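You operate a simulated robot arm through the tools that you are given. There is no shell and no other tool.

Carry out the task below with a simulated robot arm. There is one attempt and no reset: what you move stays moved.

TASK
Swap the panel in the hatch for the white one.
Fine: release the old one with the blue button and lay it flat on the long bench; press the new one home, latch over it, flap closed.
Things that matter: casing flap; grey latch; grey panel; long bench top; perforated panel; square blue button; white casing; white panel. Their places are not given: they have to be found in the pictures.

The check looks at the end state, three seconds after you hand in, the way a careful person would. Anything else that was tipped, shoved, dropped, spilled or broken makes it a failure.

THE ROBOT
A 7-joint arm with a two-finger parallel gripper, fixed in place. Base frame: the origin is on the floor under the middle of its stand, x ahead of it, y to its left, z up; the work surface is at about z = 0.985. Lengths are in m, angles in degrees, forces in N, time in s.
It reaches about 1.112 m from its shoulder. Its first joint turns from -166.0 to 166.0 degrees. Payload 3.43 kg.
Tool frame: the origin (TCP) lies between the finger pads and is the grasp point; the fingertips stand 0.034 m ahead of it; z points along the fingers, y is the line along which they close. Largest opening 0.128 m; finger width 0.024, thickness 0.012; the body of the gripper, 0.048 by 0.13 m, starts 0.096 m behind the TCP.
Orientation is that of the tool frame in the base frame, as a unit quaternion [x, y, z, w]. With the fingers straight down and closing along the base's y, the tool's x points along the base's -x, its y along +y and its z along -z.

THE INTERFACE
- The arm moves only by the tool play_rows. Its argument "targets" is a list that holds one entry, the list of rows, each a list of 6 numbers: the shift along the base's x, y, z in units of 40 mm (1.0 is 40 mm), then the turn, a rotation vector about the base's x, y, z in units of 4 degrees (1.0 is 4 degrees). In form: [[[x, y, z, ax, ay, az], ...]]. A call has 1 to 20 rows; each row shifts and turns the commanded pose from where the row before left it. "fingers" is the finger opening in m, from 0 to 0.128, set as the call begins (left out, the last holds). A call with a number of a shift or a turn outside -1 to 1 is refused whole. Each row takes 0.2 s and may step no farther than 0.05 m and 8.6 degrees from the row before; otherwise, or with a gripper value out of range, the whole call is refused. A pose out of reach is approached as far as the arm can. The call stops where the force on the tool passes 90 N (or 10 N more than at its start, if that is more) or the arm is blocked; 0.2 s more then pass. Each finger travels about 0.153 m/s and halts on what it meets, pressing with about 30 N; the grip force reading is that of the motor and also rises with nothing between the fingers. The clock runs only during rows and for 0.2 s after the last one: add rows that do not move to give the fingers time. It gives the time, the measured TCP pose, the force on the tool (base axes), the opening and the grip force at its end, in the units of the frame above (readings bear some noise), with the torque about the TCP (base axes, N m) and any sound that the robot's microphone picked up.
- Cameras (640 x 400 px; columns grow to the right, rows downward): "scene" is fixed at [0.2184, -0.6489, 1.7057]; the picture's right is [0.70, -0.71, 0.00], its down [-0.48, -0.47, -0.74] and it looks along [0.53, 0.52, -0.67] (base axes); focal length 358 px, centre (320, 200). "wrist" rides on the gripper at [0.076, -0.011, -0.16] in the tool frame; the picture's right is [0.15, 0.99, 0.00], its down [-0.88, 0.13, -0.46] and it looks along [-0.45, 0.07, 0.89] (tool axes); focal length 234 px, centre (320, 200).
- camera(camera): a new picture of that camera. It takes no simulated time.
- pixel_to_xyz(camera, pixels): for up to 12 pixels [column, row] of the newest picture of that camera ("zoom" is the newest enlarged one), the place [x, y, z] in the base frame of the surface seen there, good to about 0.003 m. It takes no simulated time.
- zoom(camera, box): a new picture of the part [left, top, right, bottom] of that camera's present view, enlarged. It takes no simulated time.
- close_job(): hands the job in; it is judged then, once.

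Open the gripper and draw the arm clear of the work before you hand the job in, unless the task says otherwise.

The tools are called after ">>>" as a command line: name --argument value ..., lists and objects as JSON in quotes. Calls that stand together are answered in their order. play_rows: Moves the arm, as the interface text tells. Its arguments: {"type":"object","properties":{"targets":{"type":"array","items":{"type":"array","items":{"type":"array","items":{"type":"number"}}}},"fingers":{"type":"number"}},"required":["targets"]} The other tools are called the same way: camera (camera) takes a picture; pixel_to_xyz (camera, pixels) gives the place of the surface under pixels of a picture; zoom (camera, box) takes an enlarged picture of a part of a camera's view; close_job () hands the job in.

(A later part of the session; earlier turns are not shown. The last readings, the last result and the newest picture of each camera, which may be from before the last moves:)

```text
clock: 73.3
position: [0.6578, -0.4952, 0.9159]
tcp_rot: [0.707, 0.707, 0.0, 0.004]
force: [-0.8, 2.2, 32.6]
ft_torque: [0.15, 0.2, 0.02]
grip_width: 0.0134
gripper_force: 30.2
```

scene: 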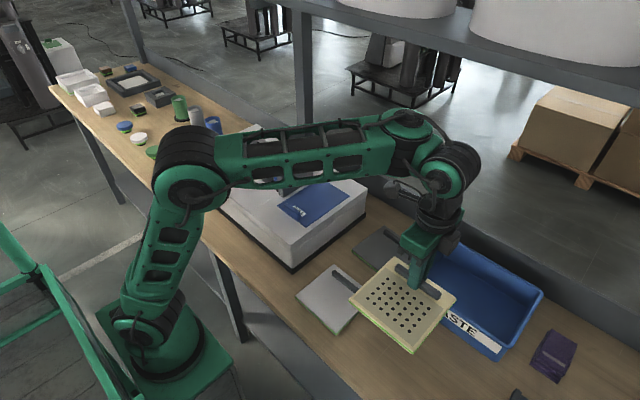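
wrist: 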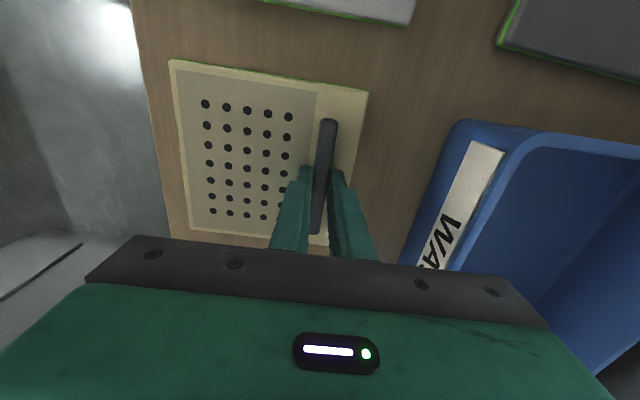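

Contact with the bench is firm (≈33 N). I release the handle and rise.

>>> play_rows --targets '[[[0, 0, 0.05, 0, 0, 0], [0, 0, 0, 0, 0, 0], [0, 0, 0, 0, 0, 0], [0, 0, 0.3, 0, 0, 0], [0, 0, 0.5, 0, 0, 0], [0, 0, 0.8, 0, 0, 0], [0, 0, 0.8, 0, 0, 0], [0, 0, 0, 0, 0, 0]]]' --fingers 0.04

>>> camera --camera "scene"

>>> camera --camera "wrist"

```text
clock: 75.1
position: [0.6576, -0.4969, 1.0121]
tcp_rot: [0.708, 0.707, -0.001, 0.002]
force: [0.6, 0.6, -0.6]
ft_torque: [0.01, 0.02, -0.03]
grip_width: 0.0399
gripper_force: 0.1
```

```text
taken
```

scene: 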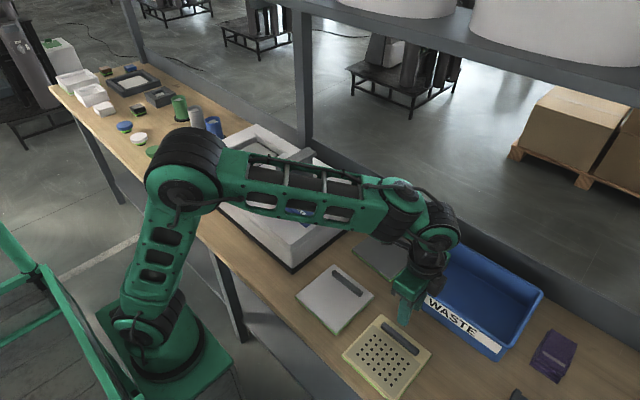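

```text
taken
```

wrist: 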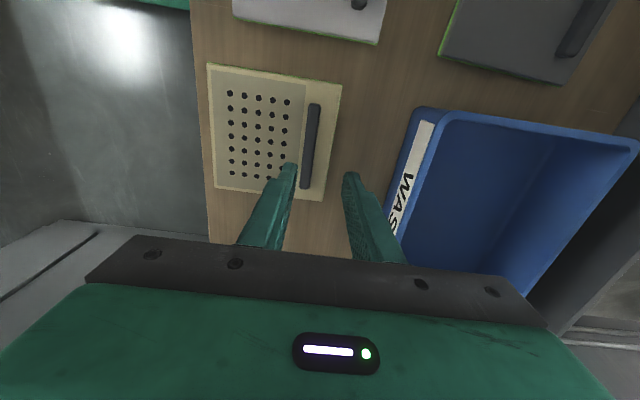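

The perforated panel lies flat on the bench. I move above the white panel's handle near (0.678, −0.304).

>>> play_rows --targets '[[[0.1, 0.8, 0.1, 0, 0, 0], [0.1, 0.8, 0, 0, 0, 0], [0.1, 0.8, 0, 0, 0, 0], [0.1, 0.8, 0, 0, 0, 0], [0.1, 0.8, 0, 0, 0, 0], [0, 0.8, 0, 0, 0, 0], [0, 0, 0, 0, 0, 0]]]'

>>> camera --camera "wrist"

>>> zoom --camera "scene" --box '[180, 110, 380, 270]'

```text
clock: 76.7
position: [0.6766, -0.3016, 1.0159]
tcp_rot: [0.708, 0.707, 0.0, 0.003]
force: [0.1, -0.4, -0.6]
ft_torque: [0.03, -0.04, 0.01]
grip_width: 0.0401
gripper_force: 0.0
```

```text
taken
```

wrist: 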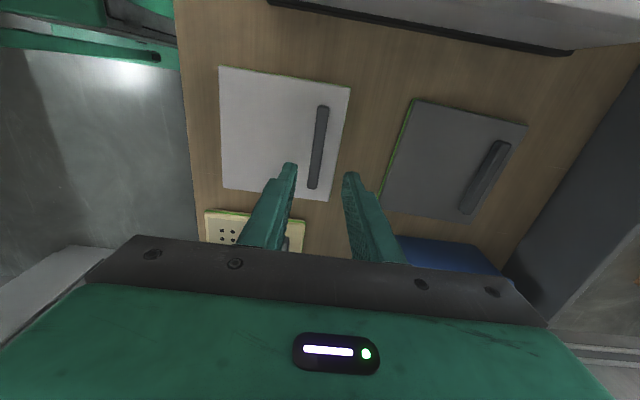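

```text
2.50 times, centred on (280, 190) of scene
```

zoom: 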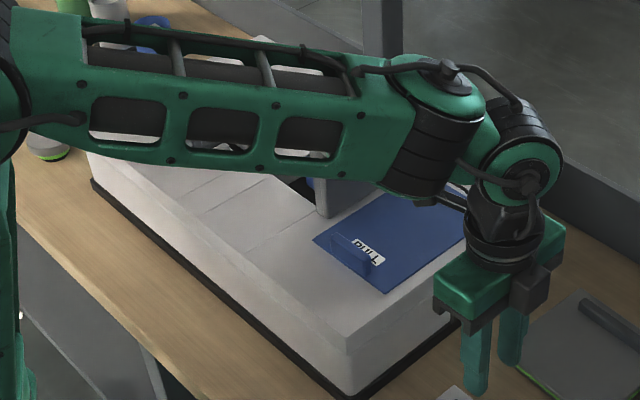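

I check the forearm's height over the flap and measure the white panel's handle.

>>> camera --camera "scene"

>>> pixel_to_xyz --camera "scene" --pixels '[[310, 175], [280, 180], [345, 185], [335, 150], [300, 165], [260, 178], [315, 196], [316, 185]]'

>>> pixel_to_xyz --camera "wrist" --pixels '[[323, 108], [312, 187], [318, 145], [300, 120], [340, 120], [222, 70], [348, 90], [224, 185], [325, 198], [250, 120], [316, 160], [320, 125]]'

```text
taken
```

scene: 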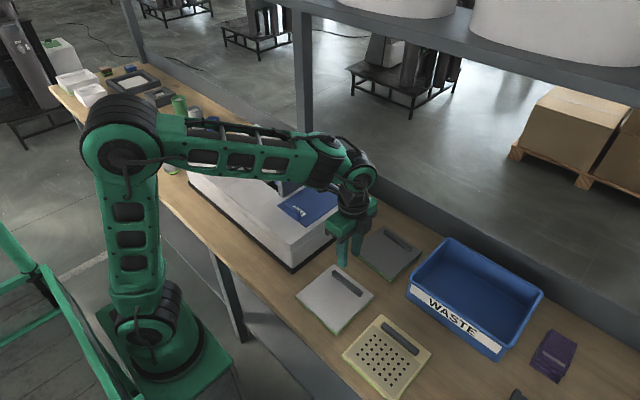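

```text
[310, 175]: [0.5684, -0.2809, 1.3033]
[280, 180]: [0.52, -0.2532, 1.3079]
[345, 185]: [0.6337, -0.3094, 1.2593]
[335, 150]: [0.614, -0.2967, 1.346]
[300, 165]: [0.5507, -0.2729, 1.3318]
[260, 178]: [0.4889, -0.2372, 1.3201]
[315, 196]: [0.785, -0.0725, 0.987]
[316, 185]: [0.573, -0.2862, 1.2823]
```

```text
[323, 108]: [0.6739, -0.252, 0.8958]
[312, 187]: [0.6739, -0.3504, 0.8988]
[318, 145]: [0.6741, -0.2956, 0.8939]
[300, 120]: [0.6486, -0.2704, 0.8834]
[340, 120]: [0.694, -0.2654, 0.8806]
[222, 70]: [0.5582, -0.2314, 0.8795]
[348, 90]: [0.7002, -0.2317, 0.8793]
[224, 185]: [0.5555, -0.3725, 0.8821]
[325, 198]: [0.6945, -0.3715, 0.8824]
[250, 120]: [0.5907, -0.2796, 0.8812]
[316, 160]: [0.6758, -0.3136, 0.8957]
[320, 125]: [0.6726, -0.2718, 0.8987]
```

The forearm is well clear of the flap. White panel's handle centre is (0.675, −0.301); I descend around it.

>>> play_rows --targets '[[[-0.03, 0, -0.6, 0, 0, 0], [0, 0, -0.6, 0, 0, 0], [0, 0, -0.6, 0, 0, 0], [0, 0, -0.4, 0, 0, 0], [0, 0, 0, 0, 0, 0]]]'

>>> camera --camera "wrist"

```text
clock: 77.9
position: [0.6761, -0.305, 0.9279]
tcp_rot: [0.707, 0.707, 0.0, 0.002]
force: [0.0, 0.5, 0.4]
ft_torque: [0.01, -0.01, 0.01]
grip_width: 0.0399
gripper_force: 0.1
```

```text
taken
```

wrist: 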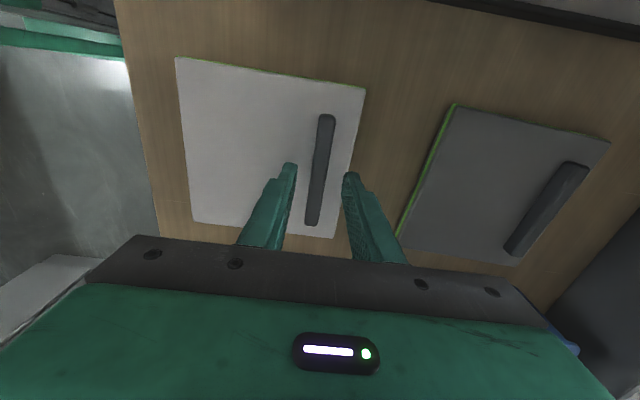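

>>> pixel_to_xyz --camera "wrist" --pixels '[[327, 117], [312, 223], [320, 165], [324, 165], [316, 165], [178, 60], [364, 90], [195, 218], [333, 236], [250, 100], [333, 140], [310, 140]]'

>>> play_rows --targets '[[[0, 0.09, -0.2, 0, 0, 0], [0, 0, 0, 0, 0, 0]]]'

>>> play_rows --targets '[[[0, 0, -0.06, 0, 0, 0], [0, 0, 0, 0, 0, 0]]]'

```text
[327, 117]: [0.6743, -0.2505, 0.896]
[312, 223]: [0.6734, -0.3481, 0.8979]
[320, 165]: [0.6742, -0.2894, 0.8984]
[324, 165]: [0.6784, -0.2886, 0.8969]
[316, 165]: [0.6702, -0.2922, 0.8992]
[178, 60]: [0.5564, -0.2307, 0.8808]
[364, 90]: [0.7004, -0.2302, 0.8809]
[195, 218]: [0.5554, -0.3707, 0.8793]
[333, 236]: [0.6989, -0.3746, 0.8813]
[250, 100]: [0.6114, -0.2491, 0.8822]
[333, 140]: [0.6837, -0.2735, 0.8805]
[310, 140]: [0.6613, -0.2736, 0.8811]
```

```text
clock: 78.5
position: [0.6739, -0.2998, 0.919]
tcp_rot: [0.707, 0.707, 0.0, 0.003]
force: [-0.6, 0.7, -0.2]
ft_torque: [0.02, -0.01, 0.03]
grip_width: 0.0399
gripper_force: 0.0
```

```text
clock: 79.1
position: [0.6758, -0.301, 0.9164]
tcp_rot: [0.707, 0.707, 0.0, 0.002]
force: [0.0, -1.0, 0.3]
ft_torque: [-0.01, 0.02, 0.02]
grip_width: 0.0399
gripper_force: 0.1
```

>>> play_rows --targets '[[[0, 0, -0.04, 0, 0, 0], [0, 0, 0, 0, 0, 0]]]'

>>> play_rows --targets '[[[0, 0, -0.03, 0, 0, 0], [0, 0, 0, 0, 0, 0]]]'

```text
clock: 79.7
position: [0.6752, -0.3007, 0.9159]
tcp_rot: [0.708, 0.707, 0.0, 0.003]
force: [-0.5, -0.9, 5.5]
ft_torque: [0.09, 0.12, 0.01]
grip_width: 0.0398
gripper_force: 0.1
```

```text
clock: 80.3
position: [0.6747, -0.3001, 0.9164]
tcp_rot: [0.708, 0.706, 0.0, 0.004]
force: [-1.3, -1.6, 30.3]
ft_torque: [0.05, 0.79, 0.07]
grip_width: 0.0403
gripper_force: 0.1
```

The tips rest on the panel top (30 N). I ease up 1 mm, close, and lift gently.

>>> play_rows --targets '[[[0, 0, 0.03, 0, 0, 0], [0, 0, 0, 0, 0, 0], [0, 0, 0, 0, 0, 0], [0, 0, 0, 0, 0, 0]]]' --fingers 0

>>> play_rows --targets '[[[0, 0, 0.1, 0, 0, 0], [0, 0, 0.1, 0, 0, 0], [0, 0, 0.1, 0, 0, 0], [0, 0, 0.1, 0, 0, 0], [0, 0, 0, 0, 0, 0]]]'

>>> camera --camera "wrist"

>>> pixel_to_xyz --camera "wrist" --pixels '[[185, 70], [360, 100], [200, 215], [250, 100], [324, 120], [300, 100]]'

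```text
clock: 81.3
position: [0.6748, -0.3006, 0.9156]
tcp_rot: [0.707, 0.707, -0.001, 0.003]
force: [9.9, 1.3, 23.1]
ft_torque: [-0.21, -0.22, 0.04]
grip_width: 0.0133
gripper_force: 30.3
```

```text
clock: 82.5
position: [0.6742, -0.2994, 0.9315]
tcp_rot: [0.708, 0.706, -0.001, 0.002]
force: [0.2, -0.6, -2.2]
ft_torque: [0.0, -0.08, -0.03]
grip_width: 0.0133
gripper_force: 29.7
```

```text
taken
```

wrist: 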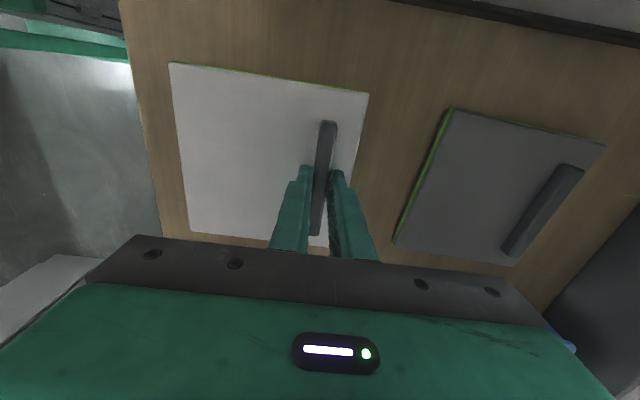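

```text
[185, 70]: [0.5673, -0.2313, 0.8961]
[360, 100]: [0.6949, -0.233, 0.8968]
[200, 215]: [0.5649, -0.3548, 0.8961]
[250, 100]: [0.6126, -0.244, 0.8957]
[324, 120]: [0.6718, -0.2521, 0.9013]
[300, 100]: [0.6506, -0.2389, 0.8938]
```

The white panel is held level. I lift it to z≈1.13 and shift back in x.

>>> play_rows --targets '[[[0, 0, 0.2, 0, 0, 0], [0, 0, 0.35, 0, 0, 0], [0, 0, 0.4, 0, 0, 0], [0, 0, 0.4, 0, 0, 0], [0, 0, 0.4, 0, 0, 0], [0, 0, 0.4, 0, 0, 0], [0, 0, 0.4, 0, 0, 0], [-0.1, 0, 0.4, 0, 0, 0], [-0.2, 0, 0.4, 0, 0, 0], [-0.2, 0, 0.4, 0, 0, 0], [-0.25, 0, 0.4, 0, 0, 0], [-0.25, 0, 0.4, 0, 0, 0], [-0.25, 0, 0.3, 0, 0, 0], [-0.25, 0, 0.2, 0, 0, 0], [-0.15, 0, 0.1, 0, 0, 0], [0, 0, 0, 0, 0, 0]]]'

>>> camera --camera "scene"

```text
clock: 85.9
position: [0.6105, -0.3001, 1.1381]
tcp_rot: [0.707, 0.707, 0.0, 0.002]
force: [0.3, -0.5, -0.9]
ft_torque: [-0.01, -0.07, 0.0]
grip_width: 0.0133
gripper_force: 29.5
```

```text
taken
```

scene: 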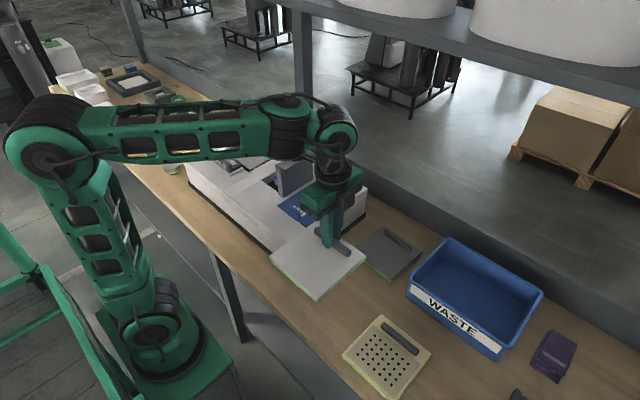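

I carry the white panel in +y along x≈0.61.

>>> play_rows --targets '[[[0, 0.3, 0, 0, 0, 0], [0, 0.5, 0, 0, 0, 0], [0, 0.6, 0, 0, 0, 0], [0, 0.6, 0, 0, 0, 0], [0, 0.6, 0, 0, 0, 0], [0, 0.6, 0, 0, 0, 0], [0, 0.6, 0, 0, 0, 0], [0, 0.6, 0, 0, 0, 0], [0, 0.6, 0, 0, 0, 0], [0, 0.6, 0, 0, 0, 0], [0, 0.6, 0, 0, 0, 0], [0, 0.6, 0, 0, 0, 0], [0, 0.6, 0, 0, 0, 0], [0, 0.6, 0, 0, 0, 0], [0, 0.6, 0, 0, 0, 0], [0, 0.6, 0, 0, 0, 0], [0, 0.6, 0, 0, 0, 0], [0, 0.6, 0, 0, 0, 0], [0, 0.5, 0, 0, 0, 0], [0, 0.4, 0, 0, 0, 0]]]'

>>> play_rows --targets '[[[0, 0.4, 0, 0, 0, 0], [0, 0.5, 0, 0, 0, 0], [0, 0.5, 0, 0, 0, 0], [0, 0.4, 0, 0, 0, 0], [0, 0.2, 0, 0, 0, 0], [0, 0, 0, 0, 0, 0]]]'

>>> camera --camera "scene"

>>> camera --camera "wrist"

```text
clock: 90.1
position: [0.6099, 0.1527, 1.1384]
tcp_rot: [0.707, 0.707, 0.0, 0.002]
force: [0.6, 0.5, -2.1]
ft_torque: [0.01, -0.06, -0.01]
grip_width: 0.0136
gripper_force: 30.7
```

```text
clock: 91.5
position: [0.6106, 0.2317, 1.1371]
tcp_rot: [0.708, 0.706, 0.0, 0.002]
force: [0.8, 0.3, -1.6]
ft_torque: [0.0, -0.09, -0.01]
grip_width: 0.0135
gripper_force: 30.1
```

```text
taken
```

scene: 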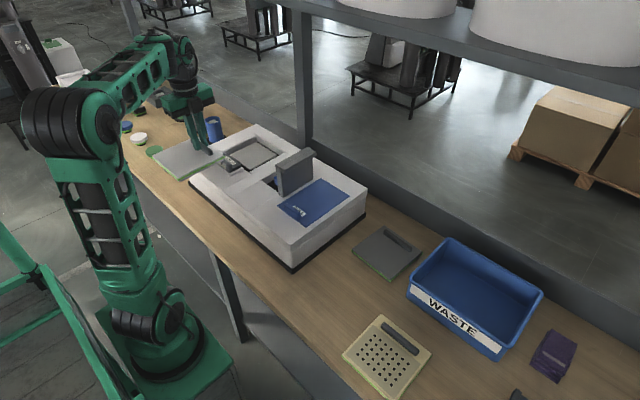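

```text
taken
```

wrist: 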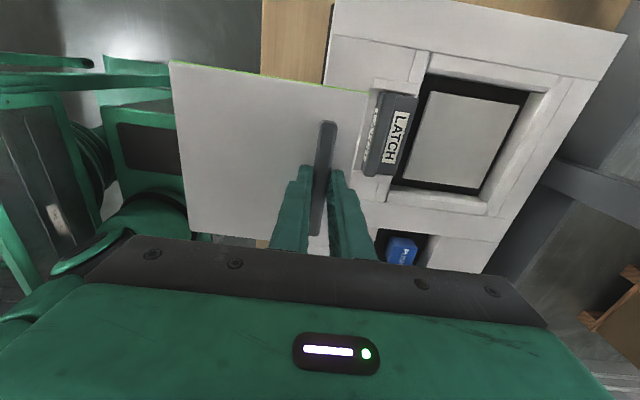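

The empty hatch is in view. I zoom and measure its opening edges.

>>> zoom --camera "wrist" --box '[360, 50, 580, 230]'

>>> zoom --camera "scene" --box '[200, 110, 320, 200]'

>>> pixel_to_xyz --camera "wrist" --pixels '[[431, 76], [531, 92], [395, 182], [492, 198], [470, 82], [440, 190], [510, 145], [465, 140], [415, 178], [520, 120], [433, 72], [500, 180]]'

```text
2.22 times, centred on (470, 140) of wrist
```

zoom: 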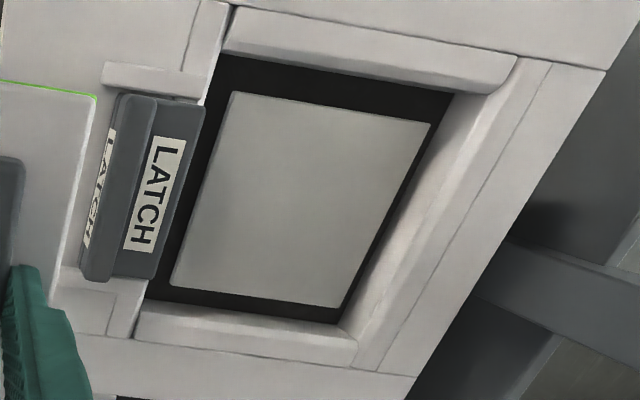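

```text
4.44 times, centred on (260, 155) of scene
```

zoom: 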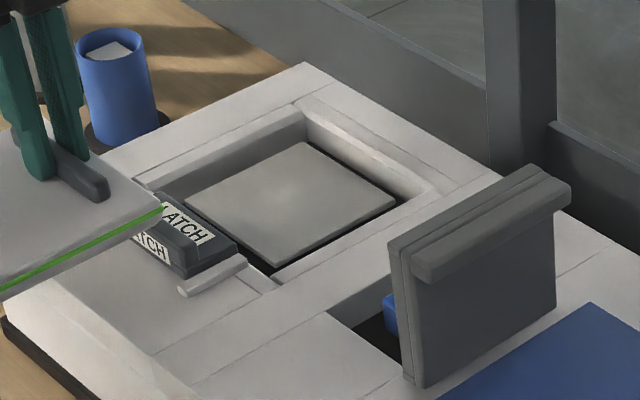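

```text
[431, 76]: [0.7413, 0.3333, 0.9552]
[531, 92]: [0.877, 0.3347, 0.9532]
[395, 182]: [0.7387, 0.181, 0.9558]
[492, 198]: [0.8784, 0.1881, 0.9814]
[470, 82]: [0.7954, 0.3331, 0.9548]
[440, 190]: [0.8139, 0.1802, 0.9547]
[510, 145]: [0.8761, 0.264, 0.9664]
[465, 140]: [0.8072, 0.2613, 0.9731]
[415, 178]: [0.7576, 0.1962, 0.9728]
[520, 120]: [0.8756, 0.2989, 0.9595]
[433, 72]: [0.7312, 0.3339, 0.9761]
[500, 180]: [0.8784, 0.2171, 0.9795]
```

The hatch opening is about x 0.722–0.877, y 0.185–0.334 with the ejector plate at z≈0.973. I move the white panel over it, aiming for the same TCP spot as the old panel's grip (0.8467, 0.2587).

>>> play_rows --targets '[[[0.2, 0.05, 0, 0, 0, 0], [0.35, 0.05, 0, 0, 0, 0], [0.45, 0.05, 0, 0, 0, 0], [0.45, 0.05, 0, 0, 0, 0], [0.45, 0.05, 0, 0, 0, 0], [0.45, 0.05, 0, 0, 0, 0], [0.45, 0.05, 0, 0, 0, 0], [0.45, 0.05, 0, 0, 0, 0], [0.45, 0.05, 0, 0, 0, 0], [0.45, 0.05, 0, 0, 0, 0], [0.45, 0.05, 0, 0, 0, 0], [0.45, 0.05, 0, 0, 0, 0], [0.4, 0.05, -0.1, 0, 0, 0], [0.3, 0.02, -0.1, 0, 0, 0], [0.15, 0, -0.1, 0, 0, 0], [0, 0, 0, 0, 0, 0], [0, 0, 0, 0, 0, 0]]]'

>>> camera --camera "wrist"

>>> zoom --camera "scene" --box '[180, 80, 340, 200]'

```text
clock: 95.1
position: [0.8468, 0.2576, 1.1263]
tcp_rot: [0.708, 0.706, 0.0, 0.003]
force: [0.3, -0.1, -2.4]
ft_torque: [-0.01, -0.05, 0.02]
grip_width: 0.0134
gripper_force: 30.2
```

```text
taken
```

wrist: 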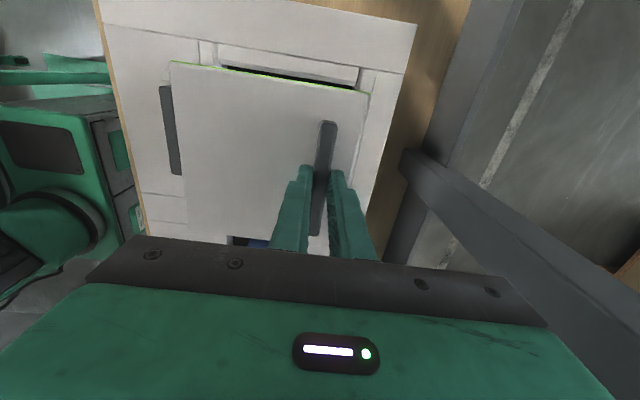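

```text
3.33 times, centred on (260, 140) of scene
```

zoom: 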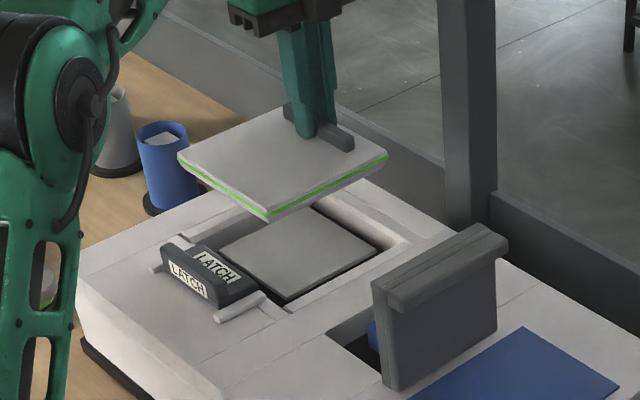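

Aligned above the hatch at (0.8468, 0.2576). I lower slowly toward the opening.

>>> play_rows --targets '[[[0, 0.02, -0.2, 0, 0, 0], [0, 0, -0.25, 0, 0, 0], [0, 0, -0.25, 0, 0, 0], [0, 0, -0.25, 0, 0, 0], [0, 0, -0.25, 0, 0, 0], [0, 0, -0.25, 0, 0, 0], [0, 0, -0.2, 0, 0, 0], [0, 0, 0, 0, 0, 0]]]'

>>> zoom --camera "scene" --box '[190, 100, 320, 200]'

>>> camera --camera "wrist"

```text
clock: 96.9
position: [0.8479, 0.2599, 1.0597]
tcp_rot: [0.707, 0.707, 0.0, 0.002]
force: [0.4, -0.3, -2.4]
ft_torque: [-0.01, -0.08, 0.01]
grip_width: 0.0134
gripper_force: 29.8
```

```text
4.00 times, centred on (255, 150) of scene
```

zoom: 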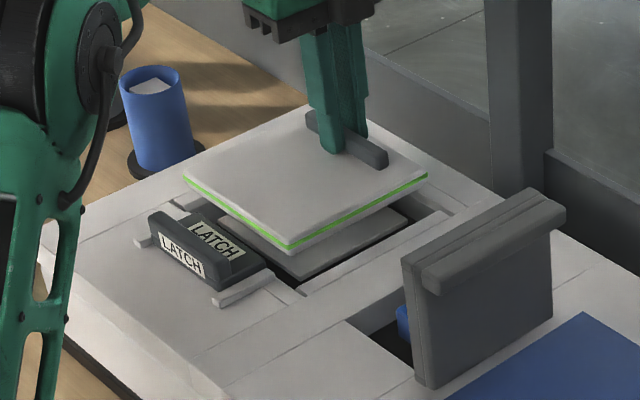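

```text
taken
```

wrist: 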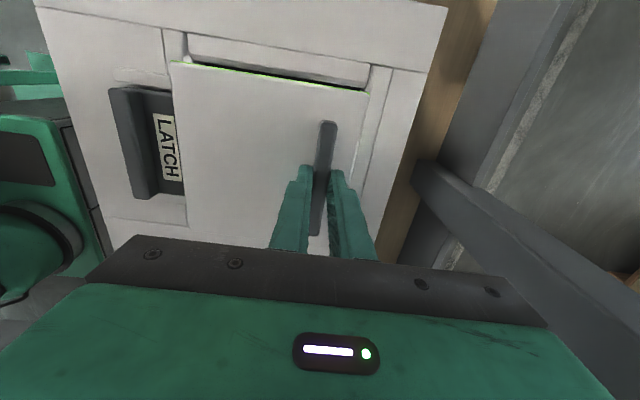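

Bottom edge about 1.0; I go on in 4 mm steps with force monitoring.

>>> play_rows --targets '[[[-0.02, -0.02, -0.1, 0, 0, 0], [0, 0, -0.1, 0, 0, 0], [0, 0, -0.1, 0, 0, 0], [0, 0, -0.1, 0, 0, 0], [0, 0, 0, 0, 0, 0]]]'

>>> zoom --camera "scene" --box '[190, 100, 320, 200]'

>>> zoom --camera "wrist" --box '[100, 20, 420, 250]'

```text
clock: 98.1
position: [0.8458, 0.2585, 1.0446]
tcp_rot: [0.707, 0.707, -0.001, 0.003]
force: [0.2, 0.5, -1.3]
ft_torque: [-0.03, -0.08, 0.02]
grip_width: 0.0136
gripper_force: 30.1
```

```text
4.00 times, centred on (255, 150) of scene
```

zoom: 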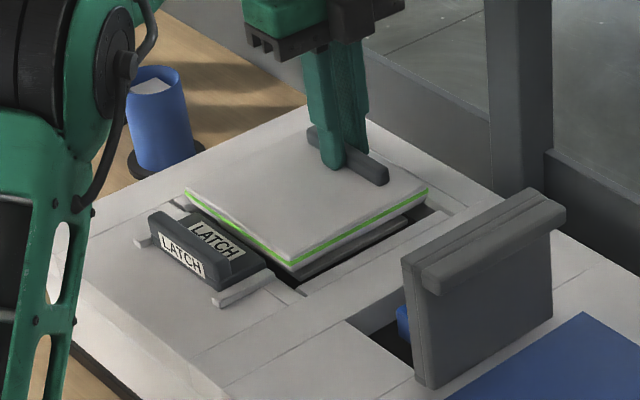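

```text
1.74 times, centred on (260, 135) of wrist
```

zoom: 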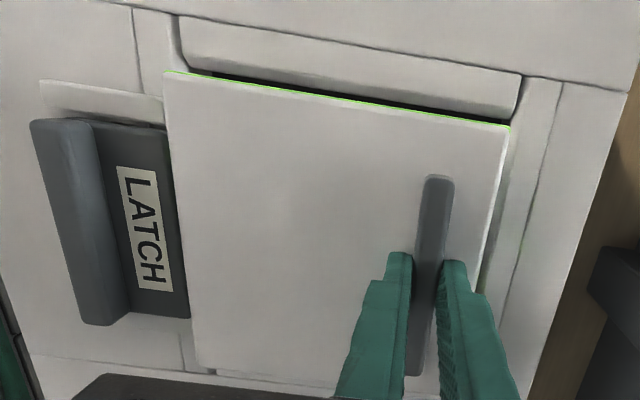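

It is about to enter the opening without contact; I continue down in small steps.

>>> play_rows --targets '[[[0.02, 0, -0.1, 0, 0, 0], [0, 0, 0, 0, 0, 0]]]'

>>> play_rows --targets '[[[0, 0, -0.1, 0, 0, 0], [0, 0, 0, 0, 0, 0]]]'

>>> play_rows --targets '[[[0, 0, -0.08, 0, 0, 0], [0, 0, 0, 0, 0, 0]]]'

```text
clock: 98.7
position: [0.8467, 0.2572, 1.0418]
tcp_rot: [0.707, 0.707, 0.0, 0.003]
force: [-1.0, -0.3, -1.5]
ft_torque: [0.02, -0.04, -0.02]
grip_width: 0.0134
gripper_force: 29.8
```

```text
clock: 99.3
position: [0.8466, 0.2587, 1.0363]
tcp_rot: [0.707, 0.707, 0.0, 0.003]
force: [-0.9, 0.5, -2.7]
ft_torque: [-0.01, -0.12, 0.01]
grip_width: 0.0134
gripper_force: 29.8
```

```text
clock: 99.9
position: [0.8468, 0.2577, 1.0341]
tcp_rot: [0.707, 0.707, -0.001, 0.003]
force: [0.2, -0.7, -1.8]
ft_torque: [0.04, -0.11, 0.01]
grip_width: 0.0133
gripper_force: 30.1
```

>>> play_rows --targets '[[[0, 0, -0.08, 0, 0, 0], [0, 0, 0, 0, 0, 0]]]'

>>> play_rows --targets '[[[0, 0, -0.06, 0, 0, 0], [0, 0, 0, 0, 0, 0]]]'

>>> zoom --camera "scene" --box '[190, 100, 320, 200]'

>>> zoom --camera "wrist" --box '[100, 20, 420, 250]'

```text
clock: 100.5
position: [0.8464, 0.2586, 1.0296]
tcp_rot: [0.707, 0.707, -0.001, 0.003]
force: [-0.1, 1.0, -1.1]
ft_torque: [0.03, -0.08, -0.01]
grip_width: 0.0133
gripper_force: 30.2
```

```text
clock: 101.1
position: [0.8458, 0.2586, 1.0273]
tcp_rot: [0.708, 0.706, -0.001, 0.003]
force: [0.0, 0.1, 4.2]
ft_torque: [0.31, 0.04, 0.01]
grip_width: 0.0132
gripper_force: 29.8
```

```text
4.00 times, centred on (255, 150) of scene
```

zoom: 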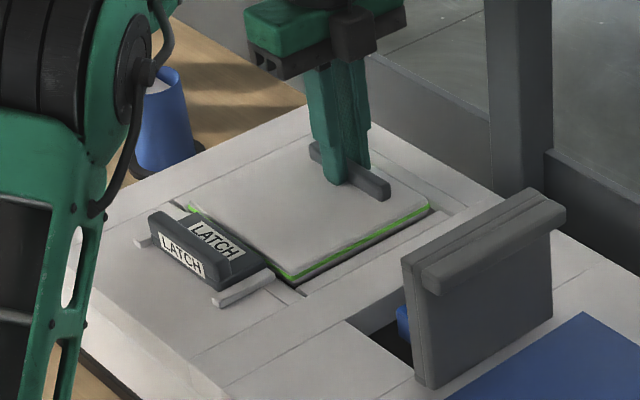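

```text
1.74 times, centred on (260, 135) of wrist
```

zoom: 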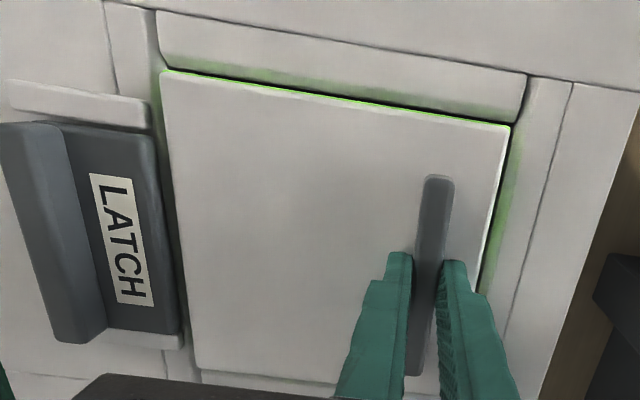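

The white panel sits in the hatch on the ejector (light contact). I release the handle, rise, and close the fingers to press on the panel's middle.

>>> play_rows --targets '[[[0, 0, 0, 0, 0, 0], [0, 0, 0, 0, 0, 0], [0, 0, 0.3, 0, 0, 0], [0, 0, 0.6, 0, 0, 0], [0, 0, 0.5, 0, 0, 0], [0, 0, 0, 0, 0, 0]]]' --fingers 0.04

>>> play_rows --targets '[[[-0.4, 0, 0, 0, 0, 0], [-0.4, 0, 0, 0, 0, 0], [-0.4, 0, 0, 0, 0, 0], [0, 0, 0, 0, 0, 0], [0, 0, 0, 0, 0, 0]]]' --fingers 0

>>> camera --camera "wrist"

>>> zoom --camera "scene" --box '[190, 100, 320, 200]'

```text
clock: 102.5
position: [0.8464, 0.2589, 1.0832]
tcp_rot: [0.707, 0.707, -0.001, 0.003]
force: [0.1, -0.5, 0.7]
ft_torque: [0.0, -0.01, -0.03]
grip_width: 0.04
gripper_force: 0.0
```

```text
clock: 103.7
position: [0.7991, 0.2581, 1.0836]
tcp_rot: [0.708, 0.706, 0.0, 0.003]
force: [1.0, -0.5, -0.4]
ft_torque: [0.0, 0.0, 0.02]
grip_width: 0.0001
gripper_force: 29.8
```

```text
taken
```

wrist: 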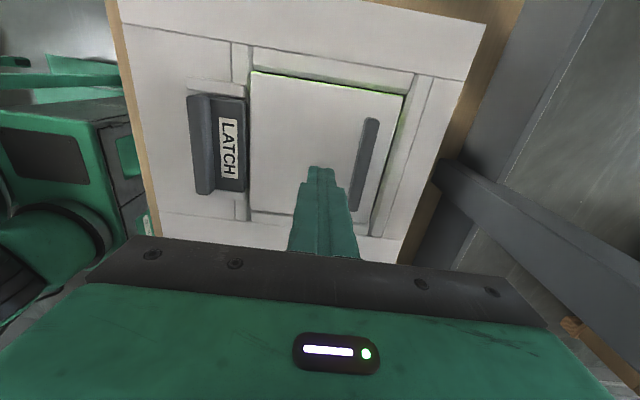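

```text
4.00 times, centred on (255, 150) of scene
```

zoom: 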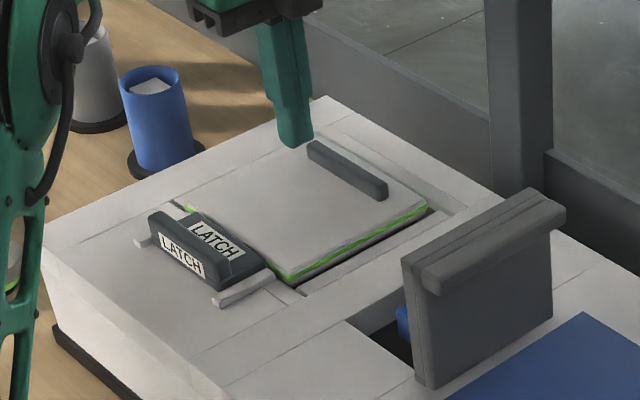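

Fingertips are over the panel centre. I come down and press in small steps, listening for a click.

>>> play_rows --targets '[[[0, 0.03, -0.5, 0, 0, 0], [0, 0, -0.5, 0, 0, 0], [0, 0, -0.3, 0, 0, 0], [0, 0, -0.1, 0, 0, 0], [0, 0, -0.1, 0, 0, 0], [0, 0, 0, 0, 0, 0]]]'

>>> play_rows --targets '[[[0, 0, -0.08, 0, 0, 0], [0, 0, 0, 0, 0, 0]]]'

```text
clock: 105.1
position: [0.7975, 0.2594, 1.0237]
tcp_rot: [0.707, 0.707, 0.0, 0.003]
force: [-2.4, 0.6, 5.9]
ft_torque: [0.13, 0.11, 0.05]
grip_width: 0.0002
gripper_force: 29.7
```

```text
clock: 105.7
position: [0.7979, 0.259, 1.0202]
tcp_rot: [0.707, 0.707, 0.0, 0.003]
force: [0.6, -0.6, -0.2]
ft_torque: [0.0, -0.02, 0.0]
grip_width: 0.0
gripper_force: 29.7
```

Force dropped to zero as if the panel snapped lower; I press on to verify a firm seat.

>>> play_rows --targets '[[[0, 0, -0.06, 0, 0, 0], [0, 0, 0, 0, 0, 0]]]'

>>> play_rows --targets '[[[0, 0, -0.06, 0, 0, 0], [0, 0, 0, 0, 0, 0]]]'

>>> zoom --camera "scene" --box '[190, 100, 320, 200]'

```text
clock: 106.3
position: [0.7983, 0.2593, 1.0187]
tcp_rot: [0.708, 0.706, -0.001, 0.003]
force: [-0.3, -1.7, 5.0]
ft_torque: [0.03, 0.01, -0.05]
grip_width: 0.0001
gripper_force: 30.4
```

```text
clock: 106.9
position: [0.7971, 0.2607, 1.0181]
tcp_rot: [0.708, 0.706, 0.001, 0.003]
force: [2.5, -2.0, 31.3]
ft_torque: [0.02, -0.05, -0.09]
grip_width: 0.0
gripper_force: 30.4
```

```text
4.00 times, centred on (255, 150) of scene
```

zoom: 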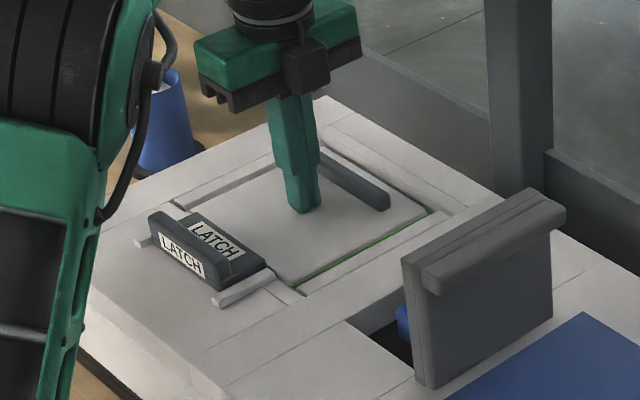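

It now resists firmly at tip z≈0.984 (31 N). I press somewhat harder to make sure it is fully home.

>>> play_rows --targets '[[[0, 0, -0.06, 0, 0, 0], [0, 0, 0, 0, 0, 0]]]'

>>> play_rows --targets '[[[0, 0, -0.04, 0, 0, 0], [0, 0, 0, 0, 0, 0]]]'

```text
clock: 107.5
position: [0.7981, 0.2597, 1.0169]
tcp_rot: [0.708, 0.706, 0.004, 0.003]
force: [6.3, 3.1, 62.3]
ft_torque: [0.13, -0.17, -0.18]
grip_width: 0.0
gripper_force: 30.0
```

```text
clock: 108.1
position: [0.7968, 0.2606, 1.0176]
tcp_rot: [0.707, 0.707, 0.004, 0.004]
force: [1.0, -0.4, 73.2]
ft_torque: [-0.03, -0.05, 0.2]
grip_width: 0.0001
gripper_force: 30.0
```

The panel is hard against its seat at 73 N. I lift off and measure the panel height.

>>> play_rows --targets '[[[0, 0, 0.3, 0, 0, 0], [0, 0, 0.5, 0, 0, 0], [0, 0, 0.8, 0, 0, 0], [0, 0, 0.8, 0, 0, 0], [0, 0, 0, 0, 0, 0]]]'

>>> camera --camera "wrist"

>>> zoom --camera "scene" --box '[190, 100, 320, 200]'

>>> pixel_to_xyz --camera "wrist" --pixels '[[265, 90], [380, 110], [270, 180], [300, 120], [340, 130], [360, 150], [265, 130], [290, 165], [215, 130], [235, 140], [200, 130], [330, 60]]'

```text
clock: 109.3
position: [0.8011, 0.2606, 1.1085]
tcp_rot: [0.708, 0.706, -0.001, 0.004]
force: [0.1, 0.8, -0.3]
ft_torque: [-0.04, 0.03, 0.0]
grip_width: 0.0001
gripper_force: 29.8
```

```text
taken
```

wrist: 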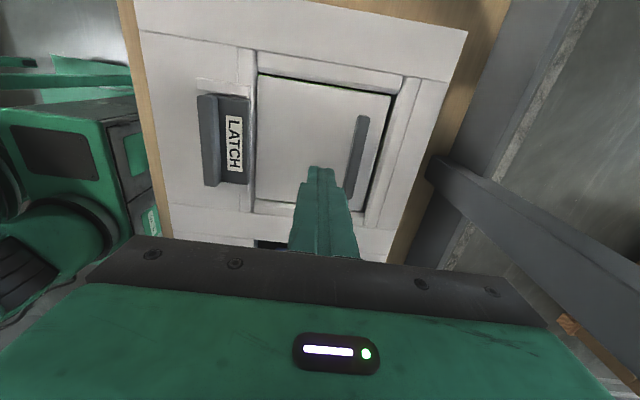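

```text
4.00 times, centred on (255, 150) of scene
```

zoom: 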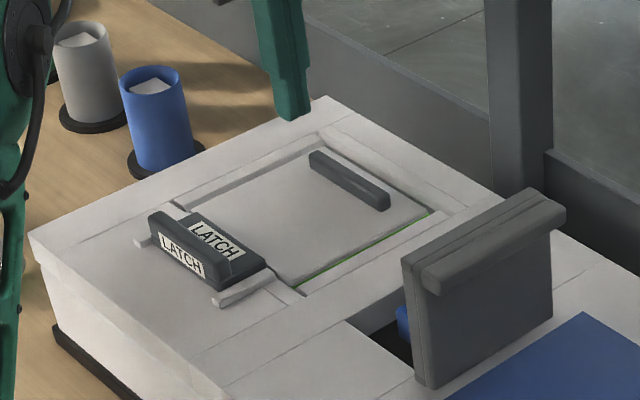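

```text
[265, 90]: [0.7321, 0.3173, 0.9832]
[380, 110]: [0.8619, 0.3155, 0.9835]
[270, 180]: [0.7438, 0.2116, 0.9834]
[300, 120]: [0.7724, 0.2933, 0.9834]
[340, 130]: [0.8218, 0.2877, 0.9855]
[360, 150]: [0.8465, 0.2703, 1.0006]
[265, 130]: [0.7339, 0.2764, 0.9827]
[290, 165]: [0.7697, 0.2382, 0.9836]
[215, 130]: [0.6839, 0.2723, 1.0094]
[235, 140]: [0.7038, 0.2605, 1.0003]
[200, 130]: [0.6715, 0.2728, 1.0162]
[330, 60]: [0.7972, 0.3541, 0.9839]
```

The panel top is at z 0.983 all over, same as the old one when seated. Now I move behind the latch ridge (−x side) with closed fingers to slide it over the panel.

>>> play_rows --targets '[[[-0.8, -0.03, 0, 0, 0, 0], [-0.85, -0.03, 0, 0, 0, 0], [-0.85, -0.03, 0, 0, 0, 0], [-0.85, -0.03, 0, 0, 0, 0], [-0.8, -0.03, 0, 0, 0, 0], [0, 0, -0.8, 0, 0, 0], [0, 0, -0.7, 0, 0, 0], [0, 0, 0, 0, 0, 0]]]'

>>> camera --camera "wrist"

>>> zoom --camera "scene" --box '[190, 100, 320, 200]'

```text
clock: 111.1
position: [0.6307, 0.2537, 1.0458]
tcp_rot: [0.707, 0.707, -0.001, 0.003]
force: [0.7, 0.2, -1.3]
ft_torque: [0.0, 0.01, 0.07]
grip_width: 0.0
gripper_force: 29.5
```

```text
taken
```

wrist: 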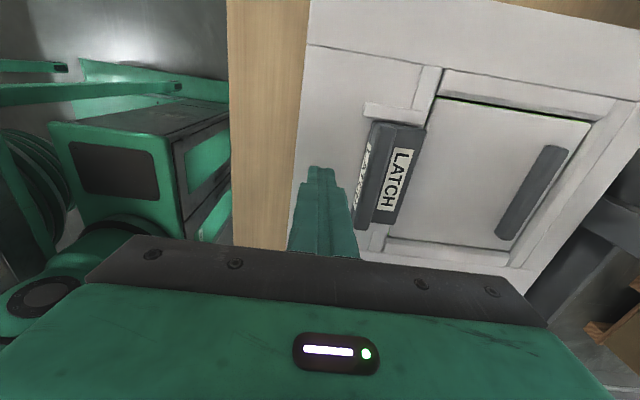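

```text
4.00 times, centred on (255, 150) of scene
```

zoom: 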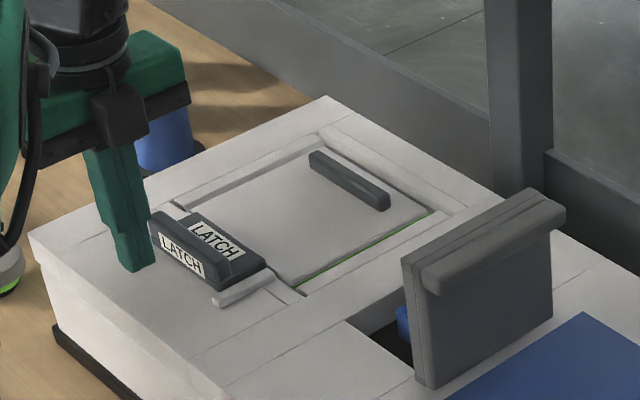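

I lower the tips to ≈0.996 and push the latch in +x, watching force.

>>> play_rows --targets '[[[0, 0, -0.4, 0, 0, 0], [0.2, 0, 0, 0, 0, 0], [0.2, 0, 0, 0, 0, 0], [0.15, 0, 0, 0, 0, 0], [0, 0, 0, 0, 0, 0]]]'

>>> zoom --camera "scene" --box '[190, 100, 320, 200]'

```text
clock: 112.3
position: [0.6539, 0.254, 1.03]
tcp_rot: [0.707, 0.707, -0.001, 0.003]
force: [0.4, -0.4, -0.6]
ft_torque: [0.01, 0.01, 0.04]
grip_width: 0.0
gripper_force: 30.4
```

```text
4.00 times, centred on (255, 150) of scene
```

zoom: 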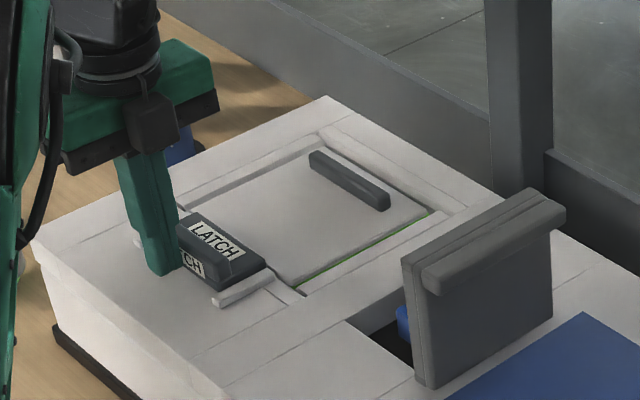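

The finger is nearly touching the ridge. I push on in 4 mm steps.

>>> play_rows --targets '[[[0.1, 0, 0, 0, 0, 0], [0.1, 0, 0, 0, 0, 0], [0.1, 0, 0, 0, 0, 0], [0, 0, 0, 0, 0, 0]]]'

>>> play_rows --targets '[[[0.1, 0, 0, 0, 0, 0], [0.1, 0, 0, 0, 0, 0], [0, 0, 0, 0, 0, 0]]]'

>>> zoom --camera "scene" --box '[190, 100, 320, 200]'

```text
clock: 113.3
position: [0.6653, 0.2529, 1.0305]
tcp_rot: [0.707, 0.707, -0.001, 0.003]
force: [-0.6, -0.2, -0.6]
ft_torque: [-0.01, 0.05, 0.03]
grip_width: 0.0
gripper_force: 29.8
```

```text
clock: 114.1
position: [0.6746, 0.2532, 1.0313]
tcp_rot: [0.707, 0.707, 0.0, 0.003]
force: [1.3, 0.6, -0.3]
ft_torque: [-0.03, 0.01, -0.02]
grip_width: 0.0001
gripper_force: 29.7
```

```text
4.00 times, centred on (255, 150) of scene
```

zoom: 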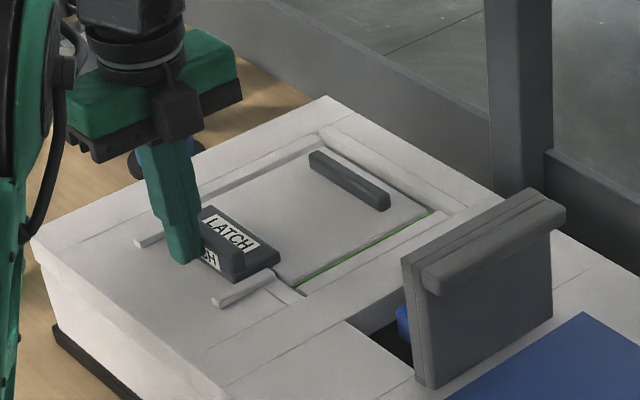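

The latch has slid over the panel edge with low force (face at ≈0.687, its original place). I push a little more to find its stop.

>>> play_rows --targets '[[[0.07, 0, 0, 0, 0, 0], [0, 0, 0, 0, 0, 0]]]'

>>> play_rows --targets '[[[0.07, 0, 0, 0, 0, 0], [0, 0, 0, 0, 0, 0]]]'

```text
clock: 114.7
position: [0.6772, 0.2542, 1.0305]
tcp_rot: [0.707, 0.707, 0.0, 0.003]
force: [-1.3, -0.1, 0.3]
ft_torque: [0.0, 0.02, 0.01]
grip_width: 0.0
gripper_force: 30.1
```

```text
clock: 115.3
position: [0.6799, 0.2528, 1.0305]
tcp_rot: [0.707, 0.707, 0.0, 0.003]
force: [-4.3, 0.6, 0.3]
ft_torque: [0.03, 0.07, 0.03]
grip_width: 0.0
gripper_force: 30.0
```

>>> play_rows --targets '[[[0.07, 0, 0, 0, 0, 0], [0, 0, 0, 0, 0, 0]]]'

>>> play_rows --targets '[[[0.07, 0, 0, 0, 0, 0], [0, 0, 0, 0, 0, 0]]]'

>>> zoom --camera "scene" --box '[190, 100, 320, 200]'

```text
clock: 115.9
position: [0.6802, 0.253, 1.0304]
tcp_rot: [0.707, 0.707, -0.002, 0.002]
force: [-29.8, -9.5, 2.2]
ft_torque: [-0.33, 0.79, -0.16]
grip_width: 0.0
gripper_force: 29.6
```

```text
clock: 116.5
position: [0.6815, 0.2525, 1.0327]
tcp_rot: [0.706, 0.708, -0.005, 0.0]
force: [-52.8, -7.0, -6.5]
ft_torque: [-0.08, 1.19, -0.64]
grip_width: 0.0
gripper_force: 29.4
```

```text
4.00 times, centred on (255, 150) of scene
```

zoom: 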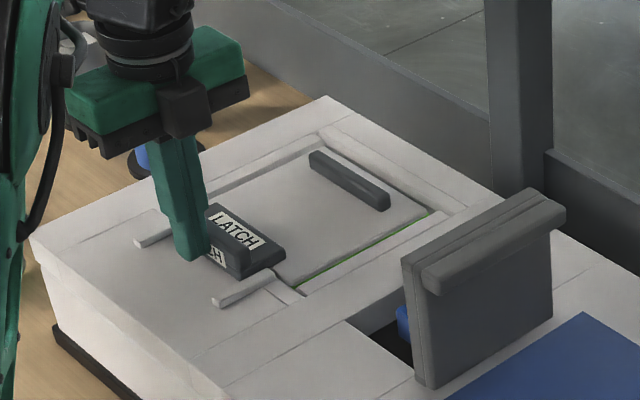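

The latch hit its forward stop (53 N). I back off, rise, and check.

>>> play_rows --targets '[[[-0.5, 0, 0, 0, 0, 0], [-0.3, 0, 0.4, 0, 0, 0], [0, 0, 0.9, 0, 0, 0], [0, 0, 0.9, 0, 0, 0], [0, 0, 0.9, 0, 0, 0], [0, 0, 0, 0, 0, 0]]]'

>>> camera --camera "wrist"

>>> zoom --camera "scene" --box '[190, 100, 320, 200]'

```text
clock: 117.9
position: [0.6538, 0.2528, 1.1565]
tcp_rot: [0.708, 0.706, 0.0, 0.003]
force: [0.7, 0.2, 0.2]
ft_torque: [-0.01, 0.02, 0.01]
grip_width: 0.0
gripper_force: 30.2
```

```text
taken
```

wrist: 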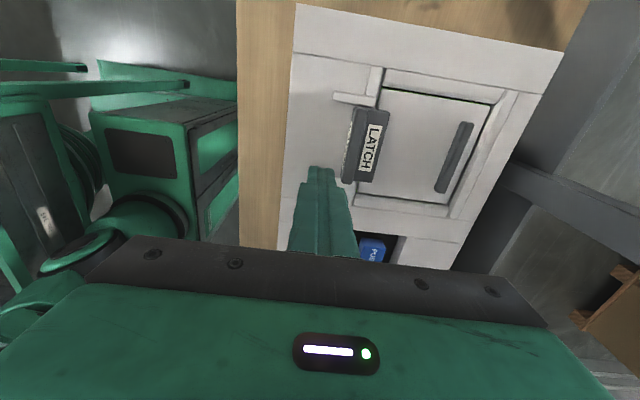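

```text
4.00 times, centred on (255, 150) of scene
```

zoom: 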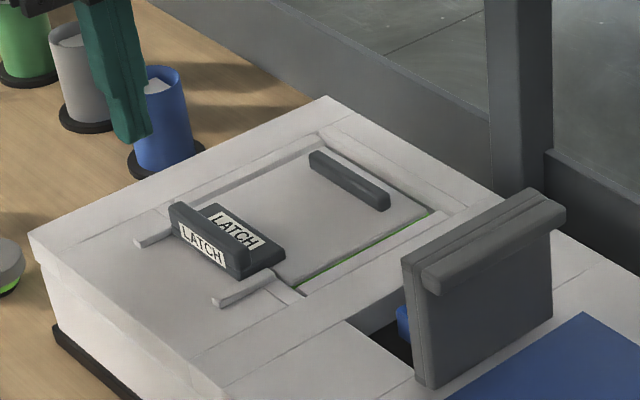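

The latch overlaps the white panel. Next I close the flap: I go around its front (x≈0.65) to its −y side.

>>> play_rows --targets '[[[0, -0.6, 0, 0, 0, 0], [0, -0.9, 0, 0, 0, 0], [0, -0.9, 0, 0, 0, 0], [0, -0.9, 0, 0, 0, 0], [0, -0.9, 0, 0, 0, 0], [0, -0.9, 0, 0, 0, 0], [0, -0.9, 0, 0, 0, 0], [0, -0.9, 0, 0, 0, 0], [0, -0.9, 0, 0, 0, 0], [0, -0.4, 0, 0, 0, 0], [0, 0, 0, 0, 0, 0]]]'

>>> play_rows --targets '[[[0.7, 0, 0, 0, 0, 0], [0.8, 0, 0, 0, 0, 0], [0.8, 0, 0, 0, 0, 0], [0.6, 0, 0, 0, 0, 0], [0, 0, 0, 0, 0, 0]]]'

>>> camera --camera "wrist"

>>> zoom --camera "scene" --box '[210, 90, 390, 230]'

```text
clock: 120.3
position: [0.6565, -0.0752, 1.154]
tcp_rot: [0.707, 0.707, -0.001, 0.004]
force: [-0.3, 0.1, 0.4]
ft_torque: [0.01, 0.03, 0.01]
grip_width: 0.0
gripper_force: 29.8
```

```text
clock: 121.5
position: [0.7697, -0.074, 1.1573]
tcp_rot: [0.707, 0.707, -0.002, 0.003]
force: [-0.2, 0.7, -0.4]
ft_torque: [-0.07, 0.0, 0.0]
grip_width: 0.0
gripper_force: 30.0
```

```text
taken
```

wrist: 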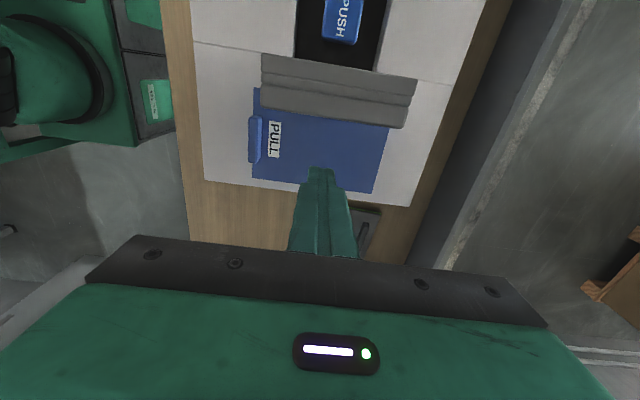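

```text
2.86 times, centred on (300, 160) of scene
```

zoom: 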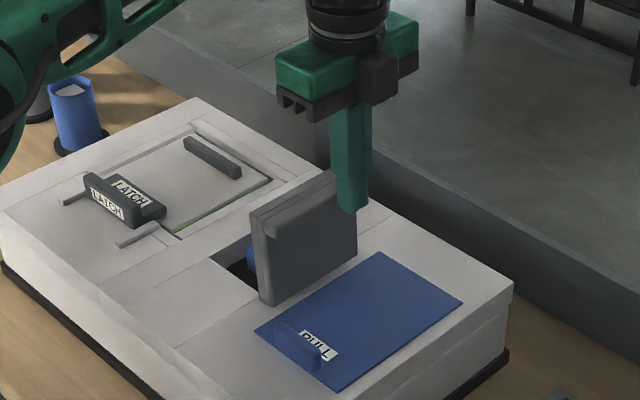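

I lower the fingertips to ≈1.07 on the −y side of the flap.

>>> play_rows --targets '[[[0, 0, -0.7, 0, 0, 0], [0, 0, -0.62, 0, 0, 0], [0, 0.5, 0, 0, 0, 0], [0, 0.4, 0, 0, 0, 0], [0, 0, 0, 0, 0, 0]]]'

>>> zoom --camera "scene" --box '[210, 90, 390, 230]'

```text
clock: 122.7
position: [0.7728, -0.0383, 1.1025]
tcp_rot: [0.707, 0.707, -0.002, 0.004]
force: [0.9, -0.6, 0.1]
ft_torque: [0.01, 0.03, -0.03]
grip_width: 0.0
gripper_force: 30.2
```

```text
2.86 times, centred on (300, 160) of scene
```

zoom: 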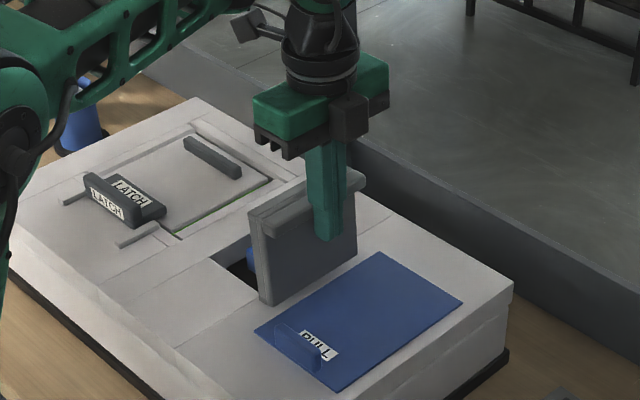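

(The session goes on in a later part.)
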